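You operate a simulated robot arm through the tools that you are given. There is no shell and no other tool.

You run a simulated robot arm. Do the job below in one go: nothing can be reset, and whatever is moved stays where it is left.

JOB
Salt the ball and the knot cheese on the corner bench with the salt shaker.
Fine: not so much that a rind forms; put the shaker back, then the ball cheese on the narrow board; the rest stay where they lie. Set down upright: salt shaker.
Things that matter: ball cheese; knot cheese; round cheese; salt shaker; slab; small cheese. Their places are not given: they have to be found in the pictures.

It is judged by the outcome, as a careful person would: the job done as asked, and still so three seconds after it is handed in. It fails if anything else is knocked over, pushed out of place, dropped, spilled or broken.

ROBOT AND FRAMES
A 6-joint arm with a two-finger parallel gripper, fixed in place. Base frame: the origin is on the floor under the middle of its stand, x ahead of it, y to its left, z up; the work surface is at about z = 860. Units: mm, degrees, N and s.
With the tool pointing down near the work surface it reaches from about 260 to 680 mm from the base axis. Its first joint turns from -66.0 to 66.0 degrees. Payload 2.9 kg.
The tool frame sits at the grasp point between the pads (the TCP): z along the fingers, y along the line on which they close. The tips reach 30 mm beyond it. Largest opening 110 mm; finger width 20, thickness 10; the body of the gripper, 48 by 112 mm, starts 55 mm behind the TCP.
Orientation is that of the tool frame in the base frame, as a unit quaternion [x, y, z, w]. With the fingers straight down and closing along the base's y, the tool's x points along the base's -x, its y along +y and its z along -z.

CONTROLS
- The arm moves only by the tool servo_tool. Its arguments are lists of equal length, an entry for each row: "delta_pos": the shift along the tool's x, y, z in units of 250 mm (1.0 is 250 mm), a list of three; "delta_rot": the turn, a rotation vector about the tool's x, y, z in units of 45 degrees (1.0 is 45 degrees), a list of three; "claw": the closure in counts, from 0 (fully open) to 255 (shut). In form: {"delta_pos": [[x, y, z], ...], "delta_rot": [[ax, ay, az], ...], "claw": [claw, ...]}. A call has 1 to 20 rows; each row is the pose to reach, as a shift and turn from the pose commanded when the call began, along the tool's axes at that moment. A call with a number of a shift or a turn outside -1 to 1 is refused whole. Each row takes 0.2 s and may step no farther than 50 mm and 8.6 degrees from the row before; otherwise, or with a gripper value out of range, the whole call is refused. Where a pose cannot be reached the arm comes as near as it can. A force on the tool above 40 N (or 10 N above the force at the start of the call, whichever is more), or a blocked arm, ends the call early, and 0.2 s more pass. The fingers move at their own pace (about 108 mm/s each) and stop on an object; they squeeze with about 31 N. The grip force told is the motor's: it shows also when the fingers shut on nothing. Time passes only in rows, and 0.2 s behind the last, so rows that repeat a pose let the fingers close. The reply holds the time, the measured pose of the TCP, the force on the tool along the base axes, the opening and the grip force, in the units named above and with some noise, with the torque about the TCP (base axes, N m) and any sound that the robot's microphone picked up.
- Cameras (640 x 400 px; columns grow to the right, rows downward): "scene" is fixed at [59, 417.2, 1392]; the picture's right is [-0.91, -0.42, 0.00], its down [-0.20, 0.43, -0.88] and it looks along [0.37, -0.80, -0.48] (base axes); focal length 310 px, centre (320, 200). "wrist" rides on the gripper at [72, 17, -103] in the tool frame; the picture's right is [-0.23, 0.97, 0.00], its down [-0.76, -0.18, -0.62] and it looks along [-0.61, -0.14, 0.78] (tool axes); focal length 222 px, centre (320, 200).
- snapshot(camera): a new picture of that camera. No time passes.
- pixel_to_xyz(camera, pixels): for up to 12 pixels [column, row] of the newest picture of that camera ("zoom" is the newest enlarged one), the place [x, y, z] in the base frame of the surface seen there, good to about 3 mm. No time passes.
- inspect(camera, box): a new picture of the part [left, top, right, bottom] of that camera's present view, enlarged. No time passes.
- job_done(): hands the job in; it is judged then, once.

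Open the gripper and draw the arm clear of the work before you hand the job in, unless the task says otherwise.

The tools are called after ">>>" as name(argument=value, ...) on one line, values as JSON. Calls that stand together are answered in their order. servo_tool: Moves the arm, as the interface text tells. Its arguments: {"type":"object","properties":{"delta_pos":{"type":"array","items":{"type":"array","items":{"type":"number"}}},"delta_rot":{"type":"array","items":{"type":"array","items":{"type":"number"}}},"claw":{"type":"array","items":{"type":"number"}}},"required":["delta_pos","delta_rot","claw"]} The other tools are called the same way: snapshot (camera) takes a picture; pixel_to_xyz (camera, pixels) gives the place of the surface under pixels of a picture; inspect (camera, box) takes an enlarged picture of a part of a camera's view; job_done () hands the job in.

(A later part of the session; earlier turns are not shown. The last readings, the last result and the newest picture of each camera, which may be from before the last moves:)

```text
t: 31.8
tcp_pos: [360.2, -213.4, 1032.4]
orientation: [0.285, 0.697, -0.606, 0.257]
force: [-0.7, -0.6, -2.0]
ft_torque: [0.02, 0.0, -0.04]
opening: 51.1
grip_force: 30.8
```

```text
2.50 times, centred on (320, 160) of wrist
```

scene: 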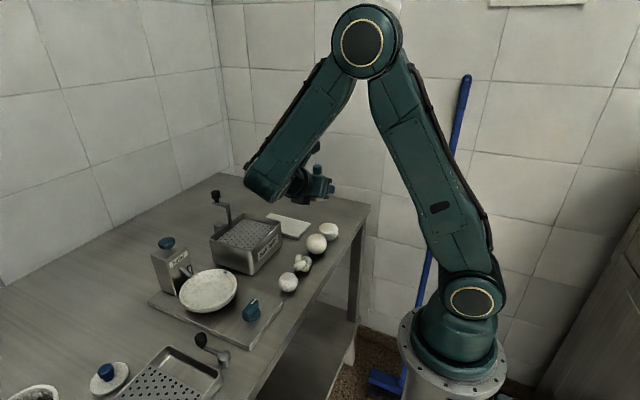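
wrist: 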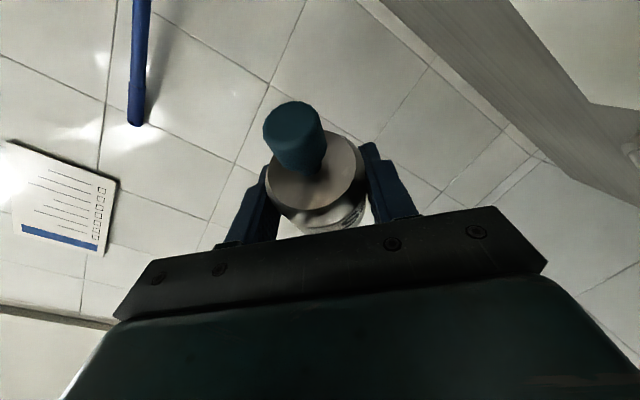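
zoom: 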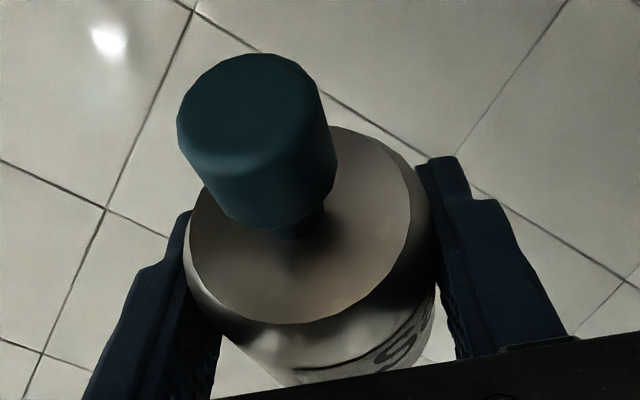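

The paper is only a blank checklist, and the shaker's top shows no holes and no salt coming out at ~124° tilt. I roll on to ~170° (near inverted) and look again; camera clearance over the knot stays ~50 mm.

>>> servo_tool(delta_pos=[[0, 0, 0], [0, 0, 0], [0, 0, 0], [0, 0, 0], [0, 0, 0]], delta_rot=[[0, 0, 0.16], [0, 0, 0.32], [0, 0, 0.48], [0, 0, 0.64], [0, 0, 0.78]], claw=[180, 180, 180, 180, 180])

>>> inspect(camera="scene", box=[290, 150, 350, 260])

>>> snapshot(camera="wrist")

```text
t: 33.0
tcp_pos: [359.7, -213.9, 1032.0]
orientation: [0.481, 0.58, -0.499, 0.428]
force: [0.5, -0.8, -0.8]
ft_torque: [0.01, -0.01, 0.04]
opening: 50.8
grip_force: 31.3
```

```text
3.64 times, centred on (320, 205) of scene
```

zoom: 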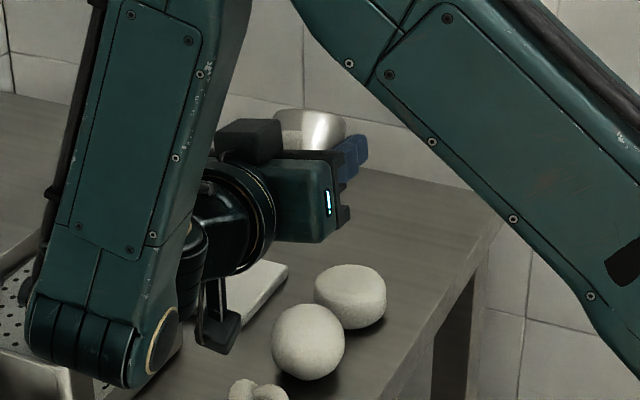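

```text
taken
```

wrist: 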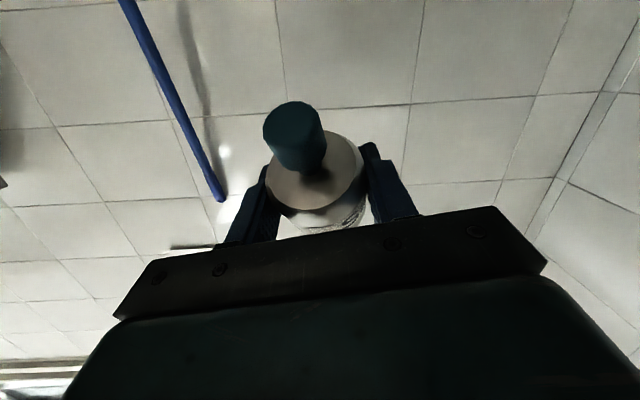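

Force reads lighter (−0.8 N), possibly noise. I zoom on the inverted shaker and on the ball to see whether salt came out.

>>> inspect(camera="scene", box=[305, 172, 335, 200])

>>> inspect(camera="scene", box=[295, 215, 345, 285])

>>> inspect(camera="wrist", box=[250, 90, 390, 240])

```text
14.29 times, centred on (320, 186) of scene
```

zoom: 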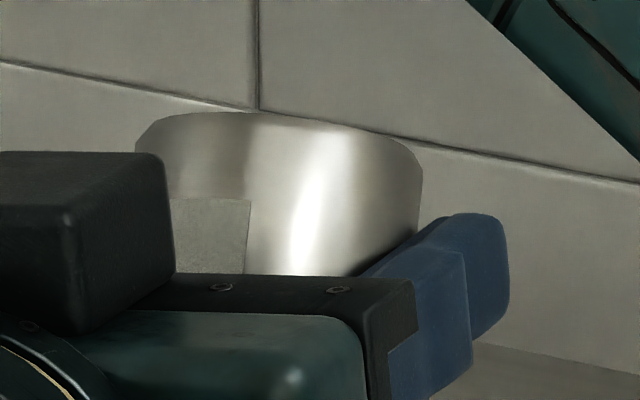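

```text
5.71 times, centred on (320, 250) of scene
```

zoom: 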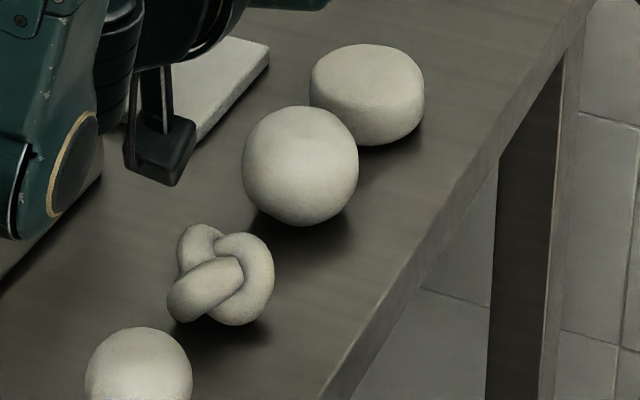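

```text
2.67 times, centred on (320, 165) of wrist
```

zoom: 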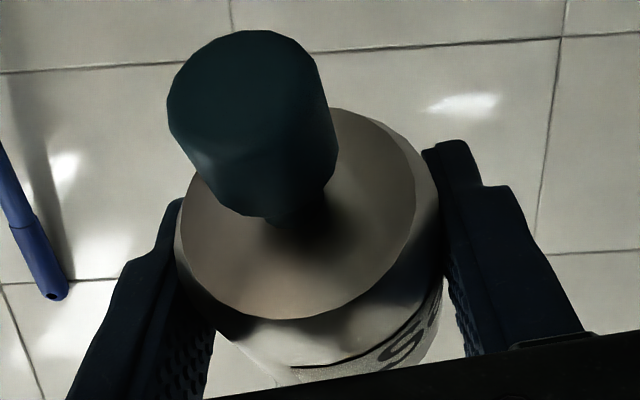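

The ball at zoom (300,165) is unchanged, so tipping alone gives nothing. I give two short vertical shakes (20 mm) in the inverted position and look again.

>>> servo_tool(delta_pos=[[-0.078, -0.0134, -0.0109], [0, 0, 0], [-0.078, -0.0134, -0.0109], [0, 0, 0]], delta_rot=[[0, 0, 0], [0, 0, 0], [0, 0, 0], [0, 0, 0]], claw=[180, 180, 180, 180])

>>> inspect(camera="scene", box=[295, 215, 345, 285])

>>> inspect(camera="scene", box=[290, 160, 350, 260])

```text
t: 34.0
tcp_pos: [359.6, -213.7, 1031.5]
orientation: [0.481, 0.58, -0.5, 0.427]
force: [0.2, -0.5, -1.8]
ft_torque: [0.03, 0.01, 0.0]
opening: 50.7
grip_force: 31.2
```

```text
5.71 times, centred on (320, 250) of scene
```

zoom: 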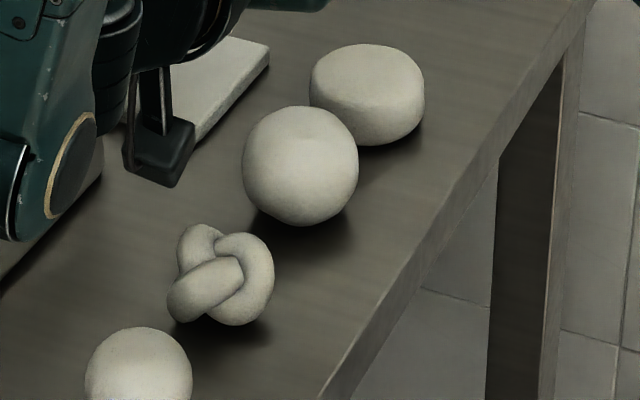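

```text
4.00 times, centred on (320, 210) of scene
```

zoom: 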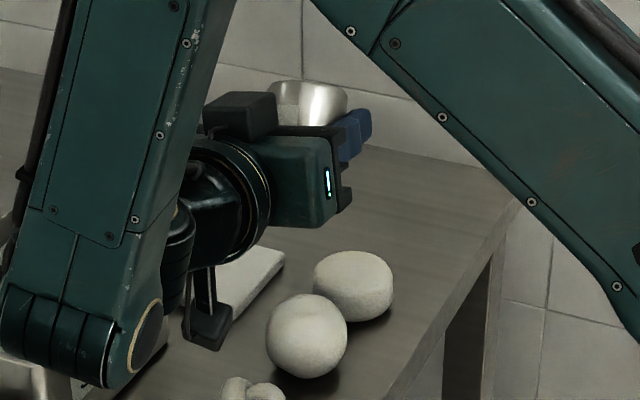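

No change, no sound — the shake was gentle. I try two firmer shakes of 45 mm at the same place.

>>> servo_tool(delta_pos=[[-0.1757, -0.03, -0.0245], [0, 0, 0], [-0.1757, -0.03, -0.0245], [0, 0, 0]], delta_rot=[[0, 0, 0], [0, 0, 0], [0, 0, 0], [0, 0, 0]], claw=[180, 180, 180, 180])

>>> inspect(camera="scene", box=[295, 215, 345, 285])

```text
t: 35.0
tcp_pos: [358.4, -214.5, 1030.6]
orientation: [0.481, 0.579, -0.501, 0.428]
force: [-0.4, 0.3, -2.2]
ft_torque: [-0.02, 0.02, 0.01]
opening: 51.3
grip_force: 30.9
out of reach, approached as far as the arm can: row 1, 3
```

```text
5.71 times, centred on (320, 250) of scene
```

zoom: 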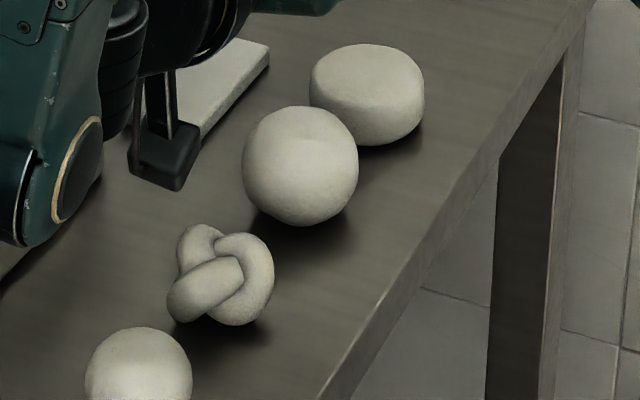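

Up-strokes ran into the reach limit and nothing came out. I try four brisk sideways shakes (40 mm in x) still inverted over the ball, then compare.

>>> servo_tool(delta_pos=[[0.0205, -0.118, -0.002], [-0.007, 0.039, 0.001], [0.0205, -0.118, -0.002], [-0.007, 0.039, 0.001], [0.0205, -0.118, -0.002], [0, 0, 0]], delta_rot=[[0, 0, 0], [0, 0, 0], [0, 0, 0], [0, 0, 0], [0, 0, 0], [0, 0, 0]], claw=[180, 180, 180, 180, 180, 180])

>>> inspect(camera="scene", box=[295, 215, 345, 285])

>>> snapshot(camera="scene")

```text
t: 36.4
tcp_pos: [358.8, -213.8, 1030.3]
orientation: [0.48, 0.579, -0.5, 0.428]
force: [0.6, 0.0, -1.7]
ft_torque: [0.02, -0.01, 0.01]
opening: 50.8
grip_force: 31.0
```

```text
5.71 times, centred on (320, 250) of scene
```

zoom: 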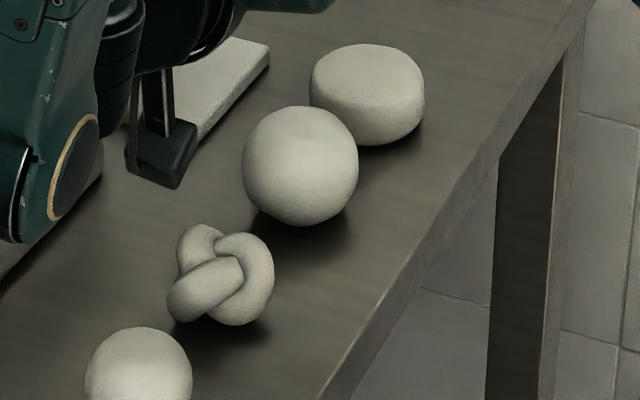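

```text
taken
```

scene: 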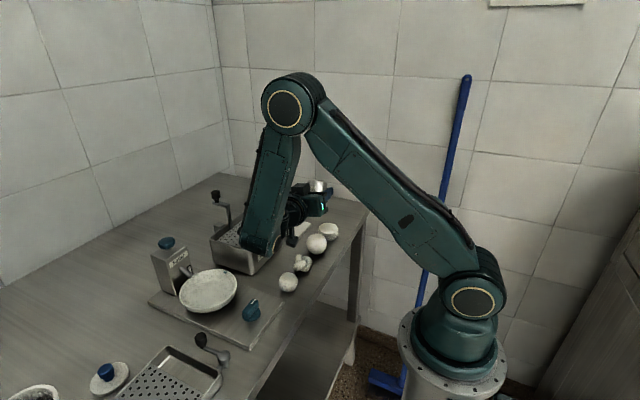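

Still nothing with the shaker inverted and no holes at its knob end, so the sieve is probably in its base. I roll back to upright (two calls now) to try it upright.

>>> servo_tool(delta_pos=[[0, 0, 0], [0, 0, 0], [0, 0, 0], [0, 0, 0], [0, 0, 0], [0, 0, 0]], delta_rot=[[0, 0, -0.17], [0, 0, -0.34], [0, 0, -0.51], [0, 0, -0.68], [0, 0, -0.85], [0, 0, -1.0]], claw=[180, 180, 180, 180, 180, 180])

>>> servo_tool(delta_pos=[[0, 0, 0], [0, 0, 0], [0, 0, 0], [0, 0, 0], [0, 0, 0], [0, 0, 0]], delta_rot=[[0, 0, -0.17], [0, 0, -0.34], [0, 0, -0.51], [0, 0, -0.68], [0, 0, -0.85], [0, 0, -1.0]], claw=[180, 180, 180, 180, 180, 180])

>>> servo_tool(delta_pos=[[0, 0, 0], [0, 0, 0], [0, 0, 0], [0, 0, 0], [0, 0, 0], [0, 0, 0]], delta_rot=[[0, 0, -0.17], [0, 0, -0.34], [0, 0, -0.51], [0, 0, -0.68], [0, 0, -0.85], [0, 0, -1.0]], claw=[180, 180, 180, 180, 180, 180])

>>> servo_tool(delta_pos=[[0, 0, 0], [0, 0, 0], [0, 0, 0], [0, 0, 0], [0, 0, 0], [0, 0, 0]], delta_rot=[[0, 0, -0.16], [0, 0, -0.32], [0, 0, -0.48], [0, 0, -0.64], [0, 0, -0.78], [0, 0, -0.78]], claw=[180, 180, 180, 180, 180, 180])

>>> snapshot(camera="wrist")

```text
t: 37.8
tcp_pos: [360.2, -213.9, 1031.3]
orientation: [0.222, 0.72, -0.626, 0.202]
force: [-0.2, -0.9, -1.0]
ft_torque: [0.0, 0.0, 0.0]
opening: 51.2
grip_force: 31.1
```

```text
t: 39.2
tcp_pos: [359.3, -215.5, 1032.7]
orientation: [-0.07, 0.75, -0.656, -0.053]
force: [0.1, -0.1, -2.0]
ft_torque: [0.01, 0.03, 0.02]
opening: 50.6
grip_force: 30.9
```

```text
t: 40.6
tcp_pos: [359.4, -214.8, 1032.6]
orientation: [-0.352, 0.665, -0.586, -0.299]
force: [-1.2, -0.3, -1.4]
ft_torque: [0.0, 0.01, 0.01]
opening: 50.9
grip_force: 31.6
```

```text
t: 42.0
tcp_pos: [359.6, -213.9, 1032.7]
orientation: [0.536, -0.529, 0.469, 0.462]
force: [0.2, -0.3, -1.1]
ft_torque: [0.01, 0.02, -0.02]
opening: 50.9
grip_force: 31.9
```

```text
taken
```

wrist: 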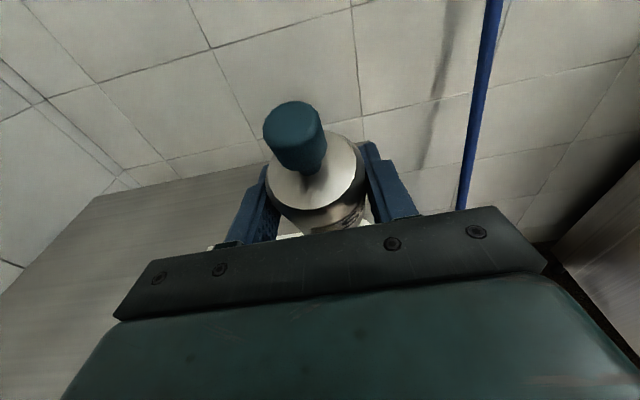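

Back near upright (tool 8° below level). I pitch it down so the shaker is vertical again, centred over the ball with its base at about z 970.

>>> servo_tool(delta_pos=[[-0.035, 0.012, -0.011], [-0.07, 0.023, -0.022], [-0.104, 0.035, -0.032], [-0.139, 0.046, -0.043], [-0.139, 0.046, -0.043]], delta_rot=[[0, -0.117, 0], [0, -0.235, 0], [0, -0.352, 0], [0, -0.469, 0], [0, -0.469, 0]], claw=[180, 180, 180, 180, 180])

>>> snapshot(camera="scene")

>>> inspect(camera="scene", box=[280, 170, 350, 290])

```text
t: 43.2
tcp_pos: [347.9, -198.3, 999.9]
orientation: [0.611, -0.605, 0.363, 0.358]
force: [0.7, -0.9, -1.3]
ft_torque: [-0.02, 0.03, -0.02]
opening: 50.8
grip_force: 31.3
```

```text
taken
```

scene: 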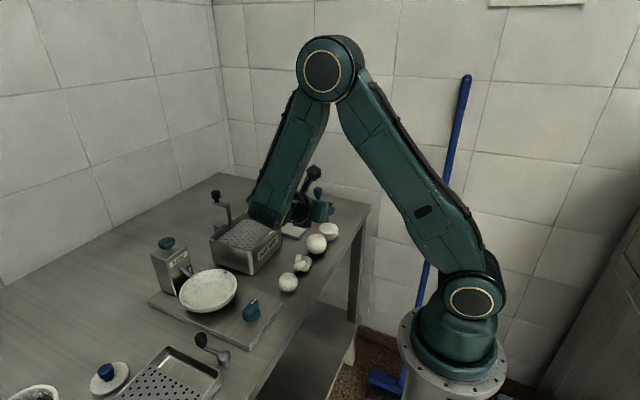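

```text
3.33 times, centred on (315, 230) of scene
```

zoom: 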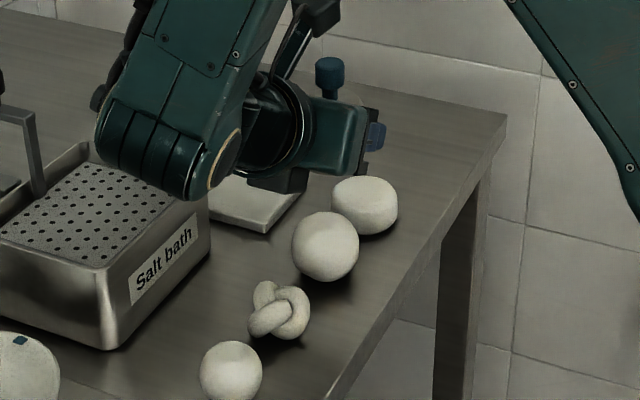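

Shaker is upright over the ball, TCP (348,−198,1000). I give two vertical shakes of 30 mm and look for salt.

>>> servo_tool(delta_pos=[[0.105, 0, -0.058], [0, 0, 0], [0.105, 0, -0.058], [0, 0, 0]], delta_rot=[[0, 0, 0], [0, 0, 0], [0, 0, 0], [0, 0, 0]], claw=[180, 180, 180, 180])

>>> inspect(camera="scene", box=[295, 215, 345, 285])

```text
t: 44.2
tcp_pos: [348.7, -198.8, 1001.2]
orientation: [0.611, -0.605, 0.364, 0.358]
force: [-0.8, 0.1, -1.7]
ft_torque: [-0.01, -0.01, 0.02]
opening: 50.9
grip_force: 31.1
```

```text
5.71 times, centred on (320, 250) of scene
```

zoom: 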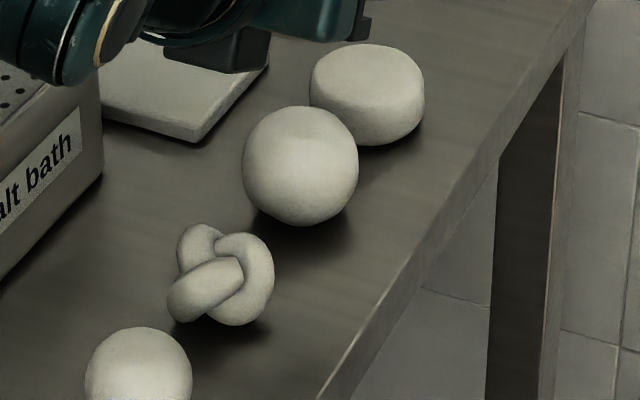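

No salt visible. I zoom harder on the ball and its neighbours to be certain there is no subtle dusting.

>>> inspect(camera="scene", box=[303, 218, 343, 258])

>>> inspect(camera="scene", box=[275, 250, 315, 295])

>>> inspect(camera="scene", box=[300, 175, 340, 215])

```text
10.00 times, centred on (323, 238) of scene
```

zoom: 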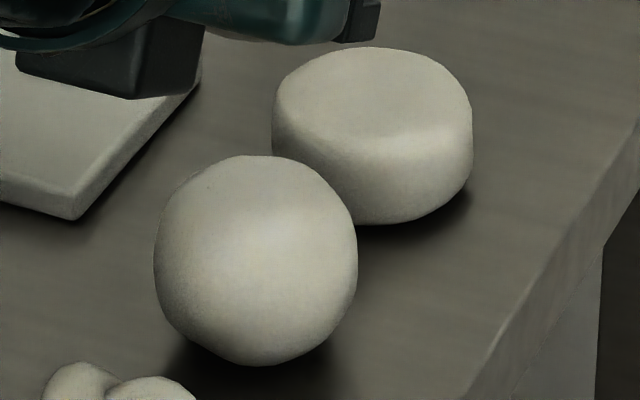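

```text
8.89 times, centred on (295, 272) of scene
```

zoom: 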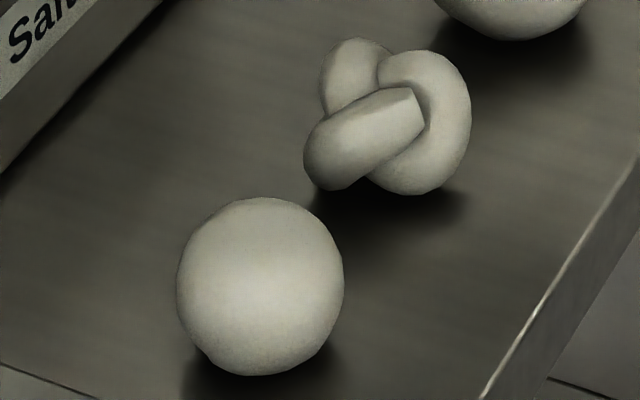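

```text
10.00 times, centred on (320, 195) of scene
```

zoom: 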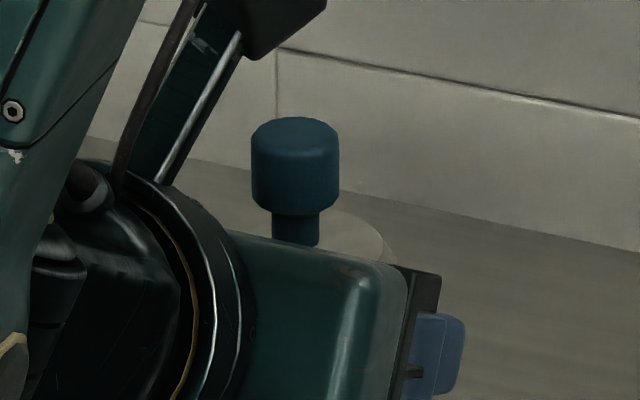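

All cheeses are still bare, so I need to see the shaker's base. I carry it, upright, up and out over the free area near (450,−130,1110), turning the tool so I can show the base to the scene camera.

>>> servo_tool(delta_pos=[[0.037, -0.04, -0.043], [0.074, -0.08, -0.086], [0.112, -0.12, -0.129], [0.149, -0.16, -0.172], [0.186, -0.2, -0.215], [0.223, -0.24, -0.258], [0.223, -0.24, -0.258]], delta_rot=[[0.094, 0, -0.052], [0.188, 0, -0.103], [0.282, 0, -0.155], [0.376, 0, -0.207], [0.47, 0, -0.258], [0.564, 0, -0.31], [0.564, 0, -0.31]], claw=[180, 180, 180, 180, 180, 180, 180])

```text
t: 45.8
tcp_pos: [407.6, -168.5, 1080.0]
orientation: [0.744, -0.431, 0.441, 0.256]
force: [0.3, 0.8, -1.2]
ft_torque: [0.04, -0.01, 0.0]
opening: 50.8
grip_force: 31.0
```

Next leg of the same move: turn a further 29° and shift to about (450,−130,1110).

>>> servo_tool(delta_pos=[[0.016, -0.044, -0.02], [0.032, -0.089, -0.04], [0.049, -0.133, -0.06], [0.065, -0.178, -0.08], [0.081, -0.222, -0.1], [0.081, -0.222, -0.1]], delta_rot=[[0.113, 0, -0.062], [0.226, 0, -0.124], [0.338, 0, -0.186], [0.451, 0, -0.248], [0.564, 0, -0.31], [0.564, 0, -0.31]], claw=[180, 180, 180, 180, 180, 180])

```text
t: 47.2
tcp_pos: [449.3, -131.6, 1109.6]
orientation: [0.828, -0.232, 0.491, 0.139]
force: [0.4, 0.1, -1.1]
ft_torque: [-0.01, 0.03, 0.01]
opening: 50.8
grip_force: 31.1
```

Now I raise it to ~z 1200 and pitch the tool up 45° so that afterwards a roll shows the base to the scene camera.

>>> servo_tool(delta_pos=[[0.07, -0.006, 0.002], [0.139, -0.012, 0.005], [0.209, -0.018, 0.007], [0.279, -0.024, 0.009], [0.348, -0.03, 0.012], [0.418, -0.036, 0.014], [0.418, -0.036, 0.014]], delta_rot=[[0, 0.167, 0], [0, 0.333, 0], [0, 0.5, 0], [0, 0.667, 0], [0, 0.833, 0], [0, 1.0, 0], [0, 1.0, 0]], claw=[180, 180, 180, 180, 180, 180, 180])

>>> snapshot(camera="scene")

```text
t: 48.8
tcp_pos: [499.6, -149.3, 1199.9]
orientation: [0.577, -0.161, 0.771, 0.217]
force: [-0.7, -0.4, -1.7]
ft_torque: [-0.02, 0.03, -0.02]
opening: 50.9
grip_force: 31.5
```

```text
taken
```

scene: 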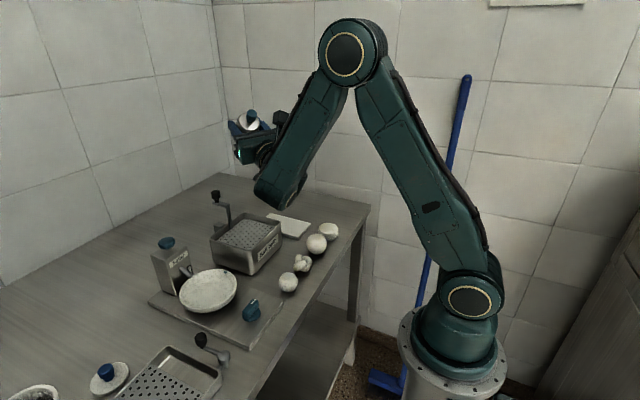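

Reached. Now roll in steps so the base turns toward the scene camera.

>>> servo_tool(delta_pos=[[0, 0, 0], [0, 0, 0], [0, 0, 0], [0, 0, 0], [0, 0, 0], [0, 0, 0]], delta_rot=[[0, 0, 0.17], [0, 0, 0.34], [0, 0, 0.51], [0, 0, 0.68], [0, 0, 0.85], [0, 0, 1.0]], claw=[180, 180, 180, 180, 180, 180])

>>> servo_tool(delta_pos=[[0, 0, 0], [0, 0, 0], [0, 0, 0], [0, 0, 0], [0, 0, 0], [0, 0, 0]], delta_rot=[[0, 0, 0.17], [0, 0, 0.34], [0, 0, 0.51], [0, 0, 0.68], [0, 0, 0.85], [0, 0, 1.0]], claw=[180, 180, 180, 180, 180, 180])

>>> servo_tool(delta_pos=[[0, 0, 0], [0, 0, 0], [0, 0, 0], [0, 0, 0], [0, 0, 0], [0, 0, 0]], delta_rot=[[0, 0, 0.17], [0, 0, 0.34], [0, 0, 0.51], [0, 0, 0.68], [0, 0, 0.85], [0, 0, 1.0]], claw=[180, 180, 180, 180, 180, 180])

>>> inspect(camera="scene", box=[215, 90, 295, 180])

```text
t: 50.2
tcp_pos: [499.4, -148.8, 1198.0]
orientation: [0.471, -0.371, 0.795, -0.095]
force: [0.0, -0.3, -3.0]
ft_torque: [0.0, -0.01, 0.03]
opening: 51.0
grip_force: 31.1
```

```text
t: 51.6
tcp_pos: [499.7, -150.3, 1199.4]
orientation: [0.293, -0.522, 0.698, -0.393]
force: [-0.4, -0.4, -1.4]
ft_torque: [0.02, 0.02, -0.01]
opening: 50.8
grip_force: 31.1
```

```text
t: 53.0
tcp_pos: [499.6, -148.9, 1198.2]
orientation: [-0.071, 0.594, -0.496, 0.629]
force: [0.6, 0.6, -1.2]
ft_torque: [-0.01, 0.05, -0.03]
opening: 50.9
grip_force: 31.0
```

```text
4.44 times, centred on (255, 135) of scene
```

zoom: 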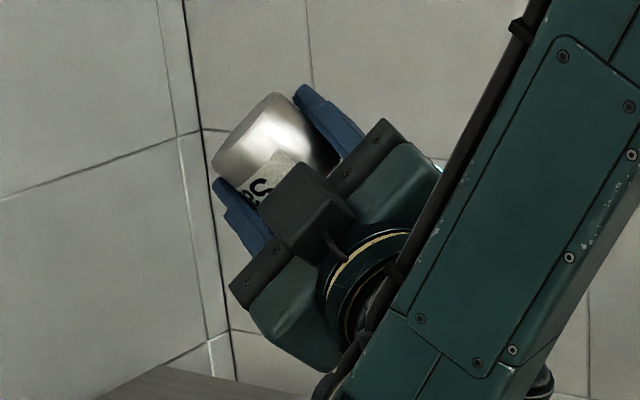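

The base is only just edge-on. I pitch the tool up 20° more to open the view onto it.

>>> servo_tool(delta_pos=[[0, 0, 0], [0, 0, 0], [0, 0, 0], [0, 0, 0]], delta_rot=[[0.105, -0.104, 0.001], [0.21, -0.209, 0.002], [0.315, -0.313, 0.003], [0.315, -0.313, 0.003]], claw=[180, 180, 180, 180])

>>> inspect(camera="scene", box=[225, 90, 285, 150])

```text
t: 54.0
tcp_pos: [565.9, -186.4, 1283.2]
orientation: [-0.054, 0.449, -0.551, 0.702]
force: [0.7, -0.3, -0.9]
ft_torque: [0.01, 0.0, 0.03]
opening: 50.8
grip_force: 31.2
out of reach, approached as far as the arm can: row 1, 2, 3, 4
```

```text
6.67 times, centred on (255, 120) of scene
```

zoom: 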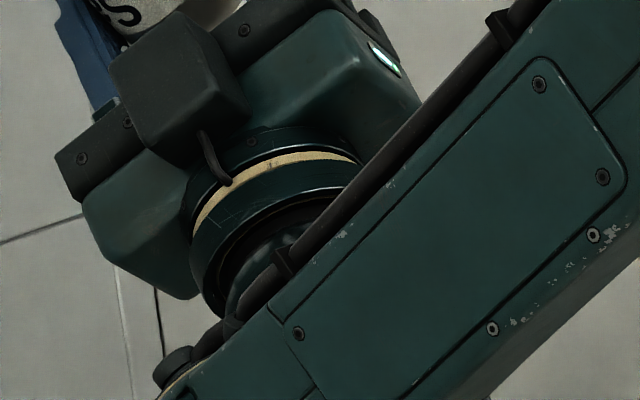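

The arm shifted to (566,−186,1283) to satisfy the attitude. I look at the shaker there.

>>> inspect(camera="scene", box=[215, 60, 275, 120])

>>> snapshot(camera="scene")

```text
6.67 times, centred on (245, 90) of scene
```

zoom: 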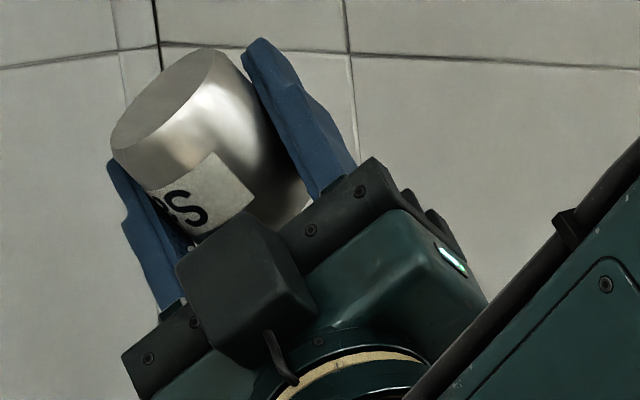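

```text
taken
```

scene: 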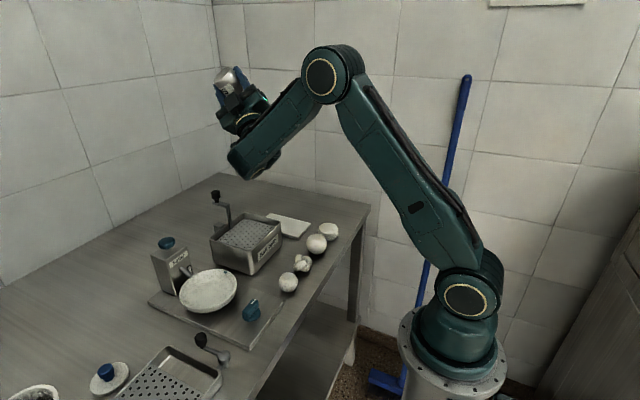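

The base is plain too, so there are no visible holes at either end; the shaker must need a proper shake while turned over. I first bring the tool back down to about 10° below level near (500,−150,1190), keeping it inverted.

>>> servo_tool(delta_pos=[[0.016, 0.013, -0.077], [0.032, 0.025, -0.154], [0.049, 0.038, -0.231], [0.065, 0.051, -0.308], [0.081, 0.063, -0.385], [0.097, 0.076, -0.462], [0.097, 0.076, -0.462]], delta_rot=[[-0.121, 0.12, 0], [-0.241, 0.241, 0], [-0.362, 0.361, 0], [-0.483, 0.481, 0], [-0.603, 0.602, 0], [-0.724, 0.722, 0], [-0.724, 0.722, 0]], claw=[180, 180, 180, 180, 180, 180, 180])

```text
t: 55.6
tcp_pos: [500.0, -154.1, 1189.9]
orientation: [-0.09, 0.759, -0.399, 0.507]
force: [0.4, -0.2, -0.6]
ft_torque: [-0.05, 0.02, -0.02]
opening: 51.0
grip_force: 30.9
```

Good. Now swing the pointing direction to about −76° while moving to (380,−190,1120), still inverted-ish and high.

>>> servo_tool(delta_pos=[[0.071, -0.004, -0.04], [0.143, -0.009, -0.081], [0.214, -0.013, -0.121], [0.285, -0.017, -0.162], [0.356, -0.021, -0.202], [0.428, -0.026, -0.243], [0.499, -0.03, -0.283], [0.499, -0.03, -0.283]], delta_rot=[[0.1, 0.0996, 0.024], [0.199, 0.199, 0.048], [0.299, 0.299, 0.072], [0.399, 0.398, 0.096], [0.499, 0.498, 0.12], [0.598, 0.597, 0.144], [0.698, 0.697, 0.168], [0.698, 0.697, 0.168]], claw=[180, 180, 180, 180, 180, 180, 180, 180])

```text
t: 57.4
tcp_pos: [380.9, -190.9, 1121.6]
orientation: [0.208, 0.735, -0.563, 0.316]
force: [0.3, 0.5, -1.2]
ft_torque: [-0.01, 0.0, 0.01]
opening: 50.8
grip_force: 30.8
```

Tool at h≈−76°, 10° below level. I roll ~38° further (to ~173°) while descending to (355,−218,1000), so the knob end is ~50–80 mm above the ball.

>>> servo_tool(delta_pos=[[0.07, 0.04, 0.027], [0.14, 0.08, 0.054], [0.21, 0.12, 0.08], [0.281, 0.161, 0.107], [0.351, 0.201, 0.134], [0.421, 0.241, 0.161], [0.421, 0.241, 0.161]], delta_rot=[[0, 0, 0.141], [0, 0, 0.281], [0, 0, 0.422], [0, 0, 0.563], [0, 0, 0.703], [0, 0, 0.844], [0, 0, 0.844]], claw=[180, 180, 180, 180, 180, 180, 180])

>>> inspect(camera="scene", box=[280, 170, 350, 290])

```text
t: 59.0
tcp_pos: [355.1, -218.8, 998.2]
orientation: [0.435, 0.628, -0.429, 0.483]
force: [-0.5, 0.3, -0.9]
ft_torque: [0.04, 0.01, -0.01]
opening: 50.8
grip_force: 30.8
```

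```text
3.33 times, centred on (315, 230) of scene
```

zoom: 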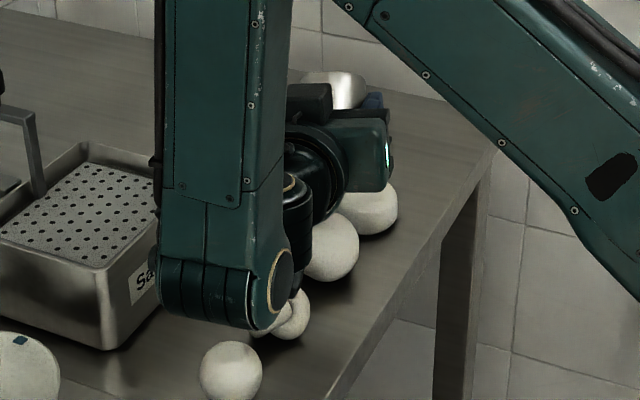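

Reached over the ball, mouth ~70 mm above it. Now three brisk vertical shakes of 40 mm (upward from here).

>>> servo_tool(delta_pos=[[-0.157, -0.019, -0.027], [0, 0, 0], [-0.157, -0.019, -0.027], [0, 0, 0], [-0.157, -0.019, -0.027], [0, 0, 0]], delta_rot=[[0, 0, 0], [0, 0, 0], [0, 0, 0], [0, 0, 0], [0, 0, 0], [0, 0, 0]], claw=[180, 180, 180, 180, 180, 180])

>>> inspect(camera="scene", box=[295, 215, 345, 285])

```text
t: 60.4
tcp_pos: [354.0, -217.7, 1000.3]
orientation: [0.435, 0.629, -0.429, 0.481]
force: [0.5, 0.2, -1.4]
ft_torque: [0.0, 0.03, 0.01]
opening: 51.0
grip_force: 31.0
```

```text
5.71 times, centred on (320, 250) of scene
```

zoom: 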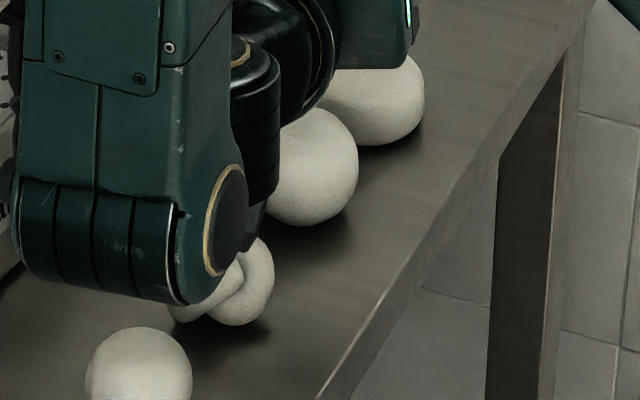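

Still nothing after those. I try two longer, faster strokes (96 mm up and back, full commanded speed) in the same inverted pose and listen for any sound.

>>> servo_tool(delta_pos=[[-0.186, -0.0226, -0.0317], [-0.372, -0.0452, -0.0635], [-0.186, -0.0226, -0.0317], [0, 0, 0], [-0.186, -0.0226, -0.0317], [-0.372, -0.0452, -0.0635], [-0.186, -0.0226, -0.0317], [0, 0, 0]], delta_rot=[[0, 0, 0], [0, 0, 0], [0, 0, 0], [0, 0, 0], [0, 0, 0], [0, 0, 0], [0, 0, 0], [0, 0, 0]], claw=[180, 180, 180, 180, 180, 180, 180, 180])

>>> inspect(camera="scene", box=[303, 218, 343, 258])

```text
t: 62.2
tcp_pos: [354.1, -217.4, 1001.2]
orientation: [0.435, 0.628, -0.429, 0.483]
force: [0.0, -0.2, -1.1]
ft_torque: [0.0, 0.03, -0.02]
opening: 50.7
grip_force: 30.6
```

```text
10.00 times, centred on (323, 238) of scene
```

zoom: 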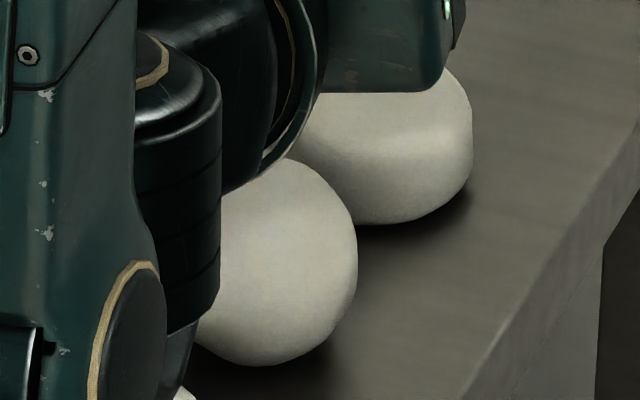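

Nothing again, and so far I only reached ~142° of tilt (limited by the wrist). I try for a fuller inversion over the ball, a little higher (z 1080), with the tool pointing at −62° and slightly upward.

>>> servo_tool(delta_pos=[[-0.077, -0.008, -0.021], [-0.153, -0.015, -0.042], [-0.23, -0.023, -0.063], [-0.306, -0.03, -0.084], [-0.306, -0.03, -0.084]], delta_rot=[[-0.074, -0.102, 0.037], [-0.148, -0.204, 0.074], [-0.222, -0.305, 0.111], [-0.296, -0.407, 0.148], [-0.296, -0.407, 0.148]], claw=[180, 180, 180, 180, 180])

>>> inspect(camera="scene", box=[280, 150, 350, 290])

```text
t: 63.4
tcp_pos: [402.0, -251.8, 1149.7]
orientation: [0.347, 0.584, -0.376, 0.63]
force: [0.1, -0.3, -1.4]
ft_torque: [0.01, -0.02, -0.03]
opening: 51.1
grip_force: 31.1
out of reach, approached as far as the arm can: row 1, 2, 3, 4, 5
```

```text
2.86 times, centred on (315, 220) of scene
```

zoom: 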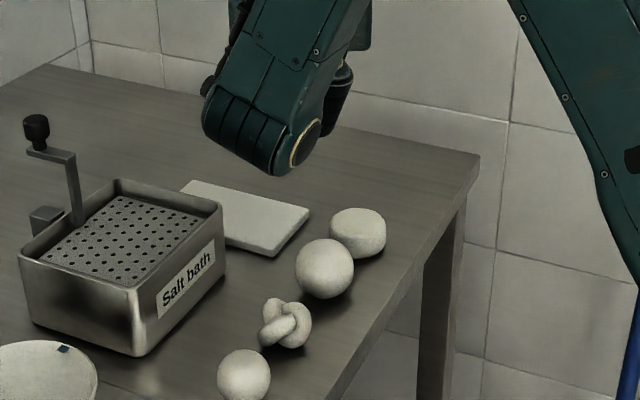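

The arm could only hold that attitude further out, at (402,−252,1150); tilt there is ~155° and still nothing falls on the bench below. I try to shift back over the ball at a greater height (z≈1180) with this attitude.

>>> servo_tool(delta_pos=[[-0.046, -0.016, -0.061], [-0.092, -0.032, -0.122], [-0.138, -0.048, -0.183], [-0.138, -0.048, -0.183]], delta_rot=[[0, 0, 0], [0, 0, 0], [0, 0, 0], [0, 0, 0]], claw=[180, 180, 180, 180])

```text
t: 64.4
tcp_pos: [370.3, -220.1, 1184.8]
orientation: [0.347, 0.587, -0.373, 0.629]
force: [0.1, -0.7, -1.2]
ft_torque: [0.04, 0.0, 0.02]
opening: 50.9
grip_force: 31.0
out of reach, approached as far as the arm can: row 3, 4
```

Now at (370,−220,1185), tilt ~155°, knob end over the ball. Two brisk 45 mm vertical shakes here, then look at the ball.

>>> servo_tool(delta_pos=[[-0.18, 0, 0.0135], [0, 0, 0], [-0.18, 0, 0.0135], [0, 0, 0]], delta_rot=[[0, 0, 0], [0, 0, 0], [0, 0, 0], [0, 0, 0]], claw=[180, 180, 180, 180])

>>> inspect(camera="scene", box=[295, 215, 345, 285])

>>> snapshot(camera="scene")

```text
t: 65.4
tcp_pos: [370.7, -220.6, 1186.7]
orientation: [0.347, 0.585, -0.375, 0.63]
force: [-0.9, 0.2, -1.5]
ft_torque: [-0.03, 0.02, 0.0]
opening: 51.1
grip_force: 31.0
```

```text
5.71 times, centred on (320, 250) of scene
```

zoom: 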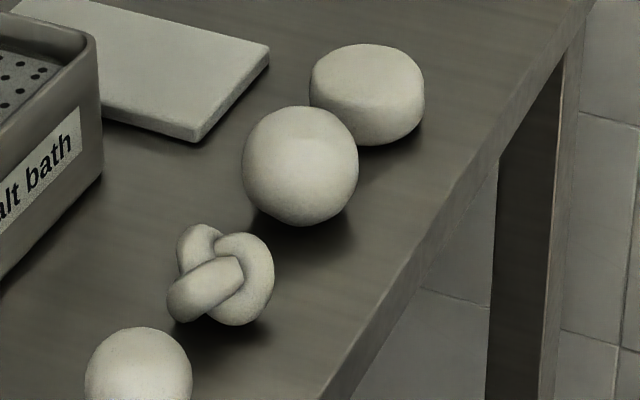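

```text
taken
```

scene: 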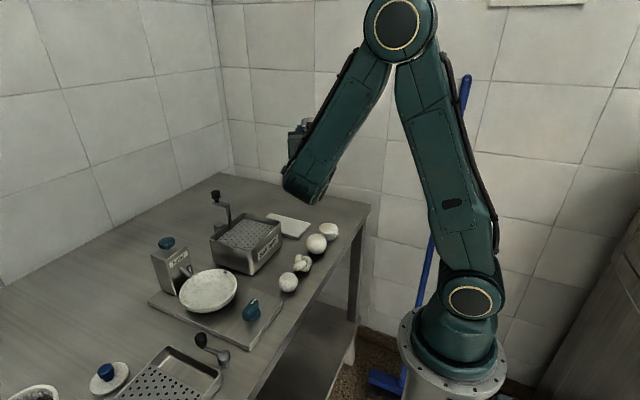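

Still bare. I'll roll back to upright (four 45° rolls in place at z≈1186, clear of everything) and then examine the cheeses closely with the wrist camera.

>>> servo_tool(delta_pos=[[0, 0, 0], [0, 0, 0], [0, 0, 0], [0, 0, 0], [0, 0, 0], [0, 0, 0]], delta_rot=[[0, 0, -0.17], [0, 0, -0.34], [0, 0, -0.51], [0, 0, -0.68], [0, 0, -0.85], [0, 0, -1.0]], claw=[180, 180, 180, 180, 180, 180])

>>> servo_tool(delta_pos=[[0, 0, 0], [0, 0, 0], [0, 0, 0], [0, 0, 0], [0, 0, 0], [0, 0, 0]], delta_rot=[[0, 0, -0.17], [0, 0, -0.34], [0, 0, -0.51], [0, 0, -0.68], [0, 0, -0.85], [0, 0, -1.0]], claw=[180, 180, 180, 180, 180, 180])

>>> servo_tool(delta_pos=[[0, 0, 0], [0, 0, 0], [0, 0, 0], [0, 0, 0], [0, 0, 0], [0, 0, 0]], delta_rot=[[0, 0, -0.17], [0, 0, -0.34], [0, 0, -0.51], [0, 0, -0.68], [0, 0, -0.85], [0, 0, -1.0]], claw=[180, 180, 180, 180, 180, 180])

>>> servo_tool(delta_pos=[[0, 0, 0], [0, 0, 0], [0, 0, 0], [0, 0, 0], [0, 0, 0], [0, 0, 0]], delta_rot=[[0, 0, -0.17], [0, 0, -0.34], [0, 0, -0.51], [0, 0, -0.68], [0, 0, -0.85], [0, 0, -1.0]], claw=[180, 180, 180, 180, 180, 180])

```text
t: 66.8
tcp_pos: [371.3, -220.7, 1185.3]
orientation: [0.098, 0.674, -0.588, 0.437]
force: [0.2, 0.4, -1.8]
ft_torque: [-0.03, -0.01, -0.02]
opening: 51.1
grip_force: 30.9
```

```text
t: 68.2
tcp_pos: [370.7, -220.6, 1185.5]
orientation: [0.169, -0.66, 0.71, -0.177]
force: [0.4, -0.5, -1.7]
ft_torque: [0.02, -0.03, -0.01]
opening: 51.1
grip_force: 31.4
```

```text
t: 69.6
tcp_pos: [372.6, -221.9, 1185.5]
orientation: [0.409, -0.544, 0.725, 0.106]
force: [-0.5, 0.7, -1.3]
ft_torque: [0.01, 0.05, -0.02]
opening: 50.9
grip_force: 31.0
```

```text
t: 71.0
tcp_pos: [371.6, -221.3, 1185.7]
orientation: [0.586, -0.346, 0.629, 0.375]
force: [-1.2, -1.0, -1.6]
ft_torque: [0.0, 0.0, 0.02]
opening: 51.1
grip_force: 30.9
```

Upright again apart from the pitch (weight steady ~1.6 N). I bring the shaker vertical again over the ball at TCP z≈1000 with the tool pointing at −80°.

>>> servo_tool(delta_pos=[[-0.092, 0.005, -0.022], [-0.183, 0.01, -0.045], [-0.275, 0.015, -0.067], [-0.366, 0.02, -0.089], [-0.458, 0.025, -0.111], [-0.549, 0.03, -0.134], [-0.641, 0.035, -0.156], [-0.732, 0.04, -0.178], [-0.732, 0.04, -0.178]], delta_rot=[[-0.051, -0.091, 0.012], [-0.103, -0.182, 0.023], [-0.154, -0.273, 0.035], [-0.205, -0.365, 0.047], [-0.256, -0.456, 0.058], [-0.308, -0.547, 0.07], [-0.359, -0.638, 0.081], [-0.41, -0.729, 0.093], [-0.41, -0.729, 0.093]], claw=[180, 180, 180, 180, 180, 180, 180, 180, 180])

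>>> inspect(camera="scene", box=[295, 170, 345, 285])

>>> snapshot(camera="scene")

>>> pixel_to_xyz(camera="scene", pixels=[[316, 244], [308, 244], [325, 244], [316, 237], [316, 251], [303, 263], [288, 281], [328, 231]])

```text
t: 73.0
tcp_pos: [347.5, -199.2, 1000.7]
orientation: [0.658, -0.554, 0.39, 0.327]
force: [0.8, -0.2, -0.4]
ft_torque: [-0.02, -0.01, 0.01]
opening: 51.1
grip_force: 31.4
```

```text
3.48 times, centred on (320, 228) of scene
```

zoom: 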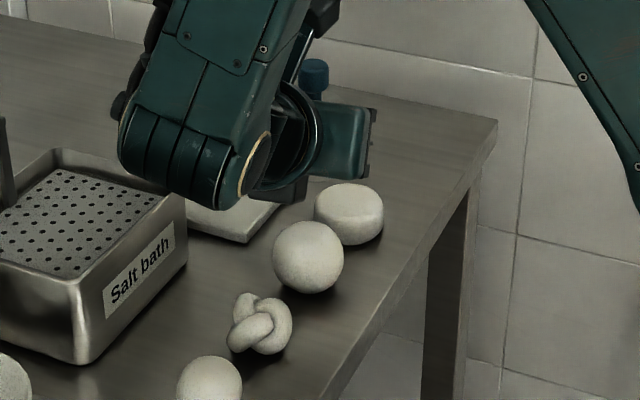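

```text
taken
```

scene: 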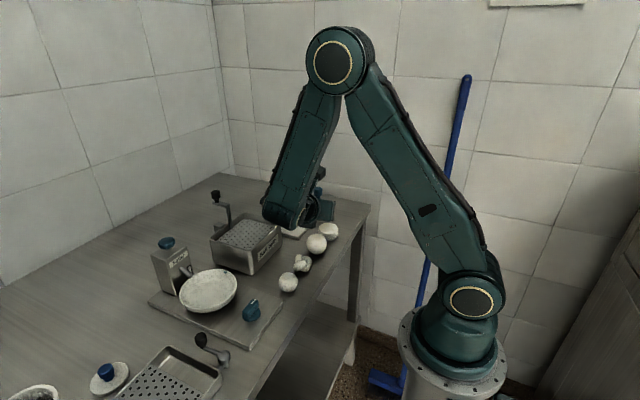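

```text
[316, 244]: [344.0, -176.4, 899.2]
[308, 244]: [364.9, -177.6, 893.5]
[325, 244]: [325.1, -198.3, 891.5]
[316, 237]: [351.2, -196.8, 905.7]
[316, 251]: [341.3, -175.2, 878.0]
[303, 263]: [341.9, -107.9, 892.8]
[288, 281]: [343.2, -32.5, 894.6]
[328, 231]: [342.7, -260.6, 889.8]
```

The ball's centre fits (349,−198,883), R≈26, and the shaker hangs upright above it. I try three vigorous vertical shakes upright, closer to the ball (base down to ~25 mm above it).

>>> servo_tool(delta_pos=[[-0.119, 0, 0.065], [0.0385, 0, -0.021], [-0.119, 0, 0.065], [0.0385, 0, -0.021], [-0.119, 0, 0.065], [0.0385, 0, -0.021], [0, 0, 0]], delta_rot=[[0, 0, 0], [0, 0, 0], [0, 0, 0], [0, 0, 0], [0, 0, 0], [0, 0, 0], [0, 0, 0]], claw=[180, 180, 180, 180, 180, 180, 180])

>>> inspect(camera="scene", box=[303, 218, 343, 258])

```text
t: 74.6
tcp_pos: [346.8, -200.2, 999.2]
orientation: [0.659, -0.554, 0.39, 0.327]
force: [-0.4, 0.1, -1.7]
ft_torque: [-0.03, 0.02, 0.02]
opening: 51.0
grip_force: 31.1
```

```text
10.00 times, centred on (323, 238) of scene
```

zoom: 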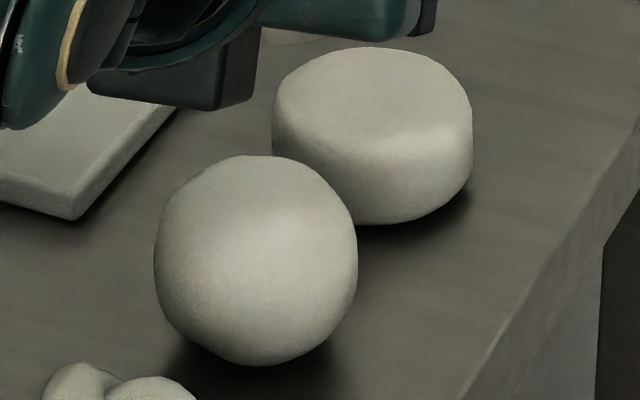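

Upright shaking also gives nothing, so full inversion low over the cheese is what I haven't managed yet; this grasp can't do it. I'll set the shaker back on its spot, then regrasp it nearly level from the front side, where the wrist can invert it fully. First: carry back above its place.

>>> servo_tool(delta_pos=[[0.03, -0.009, 0.015], [0.09, -0.035, 0.065], [0.16, -0.07, 0.13], [0.23, -0.105, 0.2], [0.3, -0.14, 0.27], [0.37, -0.175, 0.34], [0.43, -0.207, 0.4], [0.48, -0.235, 0.45], [0.515, -0.252, 0.482], [0.526, -0.259, 0.494], [0.526, -0.259, 0.494]], delta_rot=[[0.01, 0, -0.005], [0.05, 0, -0.027], [0.1, 0, -0.055], [0.15, 0, -0.082], [0.2, 0, -0.11], [0.25, 0, -0.137], [0.3, 0, -0.1645], [0.34, 0, -0.186], [0.375, 0, -0.2056], [0.393, 0, -0.2155], [0.393, 0, -0.2155]], claw=[180, 180, 180, 180, 180, 180, 180, 180, 180, 180, 180])

```text
t: 77.0
tcp_pos: [441.2, -358.6, 1054.2]
orientation: [0.745, -0.429, 0.443, 0.254]
force: [0.5, -0.1, -1.3]
ft_torque: [0.0, 0.0, 0.0]
opening: 51.1
grip_force: 30.8
```

Aligned above its spot at (441,−359). I check it hangs straight, then lower it gently to the original grasp height.

>>> inspect(camera="scene", box=[285, 120, 345, 225])

>>> servo_tool(delta_pos=[[-0.04, 0, 0.022], [-0.12, 0, 0.065], [-0.2, 0, 0.109], [-0.28, 0, 0.152], [-0.36, 0, 0.196], [-0.44, 0, 0.239], [-0.5, 0, 0.272], [-0.545, 0, 0.2965], [-0.56, 0, 0.3047], [-0.568, 0, 0.309], [-0.574, 0, 0.3123], [-0.574, 0, 0.3123]], delta_rot=[[0, 0, 0], [0, 0, 0], [0, 0, 0], [0, 0, 0], [0, 0, 0], [0, 0, 0], [0, 0, 0], [0, 0, 0], [0, 0, 0], [0, 0, 0], [0, 0, 0], [0, 0, 0]], claw=[180, 180, 180, 180, 180, 180, 180, 180, 180, 180, 180, 180])

```text
3.81 times, centred on (315, 172) of scene
```

zoom: 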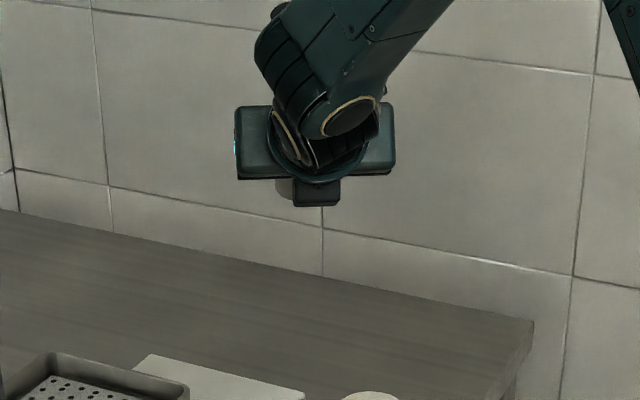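

```text
t: 79.6
tcp_pos: [441.0, -356.9, 890.6]
orientation: [0.745, -0.43, 0.442, 0.254]
force: [-0.1, -0.1, -2.3]
ft_torque: [-0.01, 0.02, -0.05]
opening: 51.2
grip_force: 30.9
```

Not yet touching (force −2.3 N). I lower 1.5 mm more in small steps and then open the fingers.

>>> servo_tool(delta_pos=[[-0.0026, 0, 0.0014], [-0.0053, 0, 0.0029], [-0.0053, 0, 0.0029]], delta_rot=[[0, 0, 0], [0, 0, 0], [0, 0, 0]], claw=[180, 180, 180])

```text
t: 80.4
tcp_pos: [442.2, -355.4, 891.6]
orientation: [0.745, -0.431, 0.441, 0.255]
force: [-1.0, 1.0, 1.8]
ft_torque: [0.11, 0.05, 0.0]
opening: 51.0
grip_force: 31.1
```

Contact felt (+1.8 N). I open the fingers to 65 mm and check that the shaker stands.

>>> servo_tool(delta_pos=[[0, 0, 0], [0, 0, 0], [0, 0, 0], [0, 0, 0]], delta_rot=[[0, 0, 0], [0, 0, 0], [0, 0, 0], [0, 0, 0]], claw=[150, 125, 105, 105])

>>> snapshot(camera="wrist")

```text
t: 81.4
tcp_pos: [439.9, -356.7, 889.8]
orientation: [0.745, -0.431, 0.442, 0.255]
force: [0.3, -0.5, 0.5]
ft_torque: [0.01, -0.03, 0.02]
opening: 64.5
grip_force: 0.2
```

```text
taken
```

wrist: 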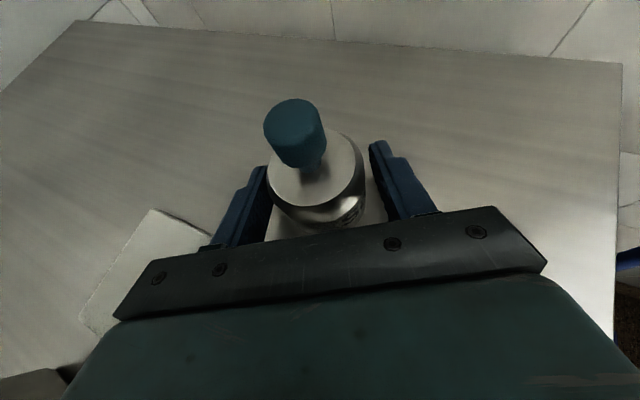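

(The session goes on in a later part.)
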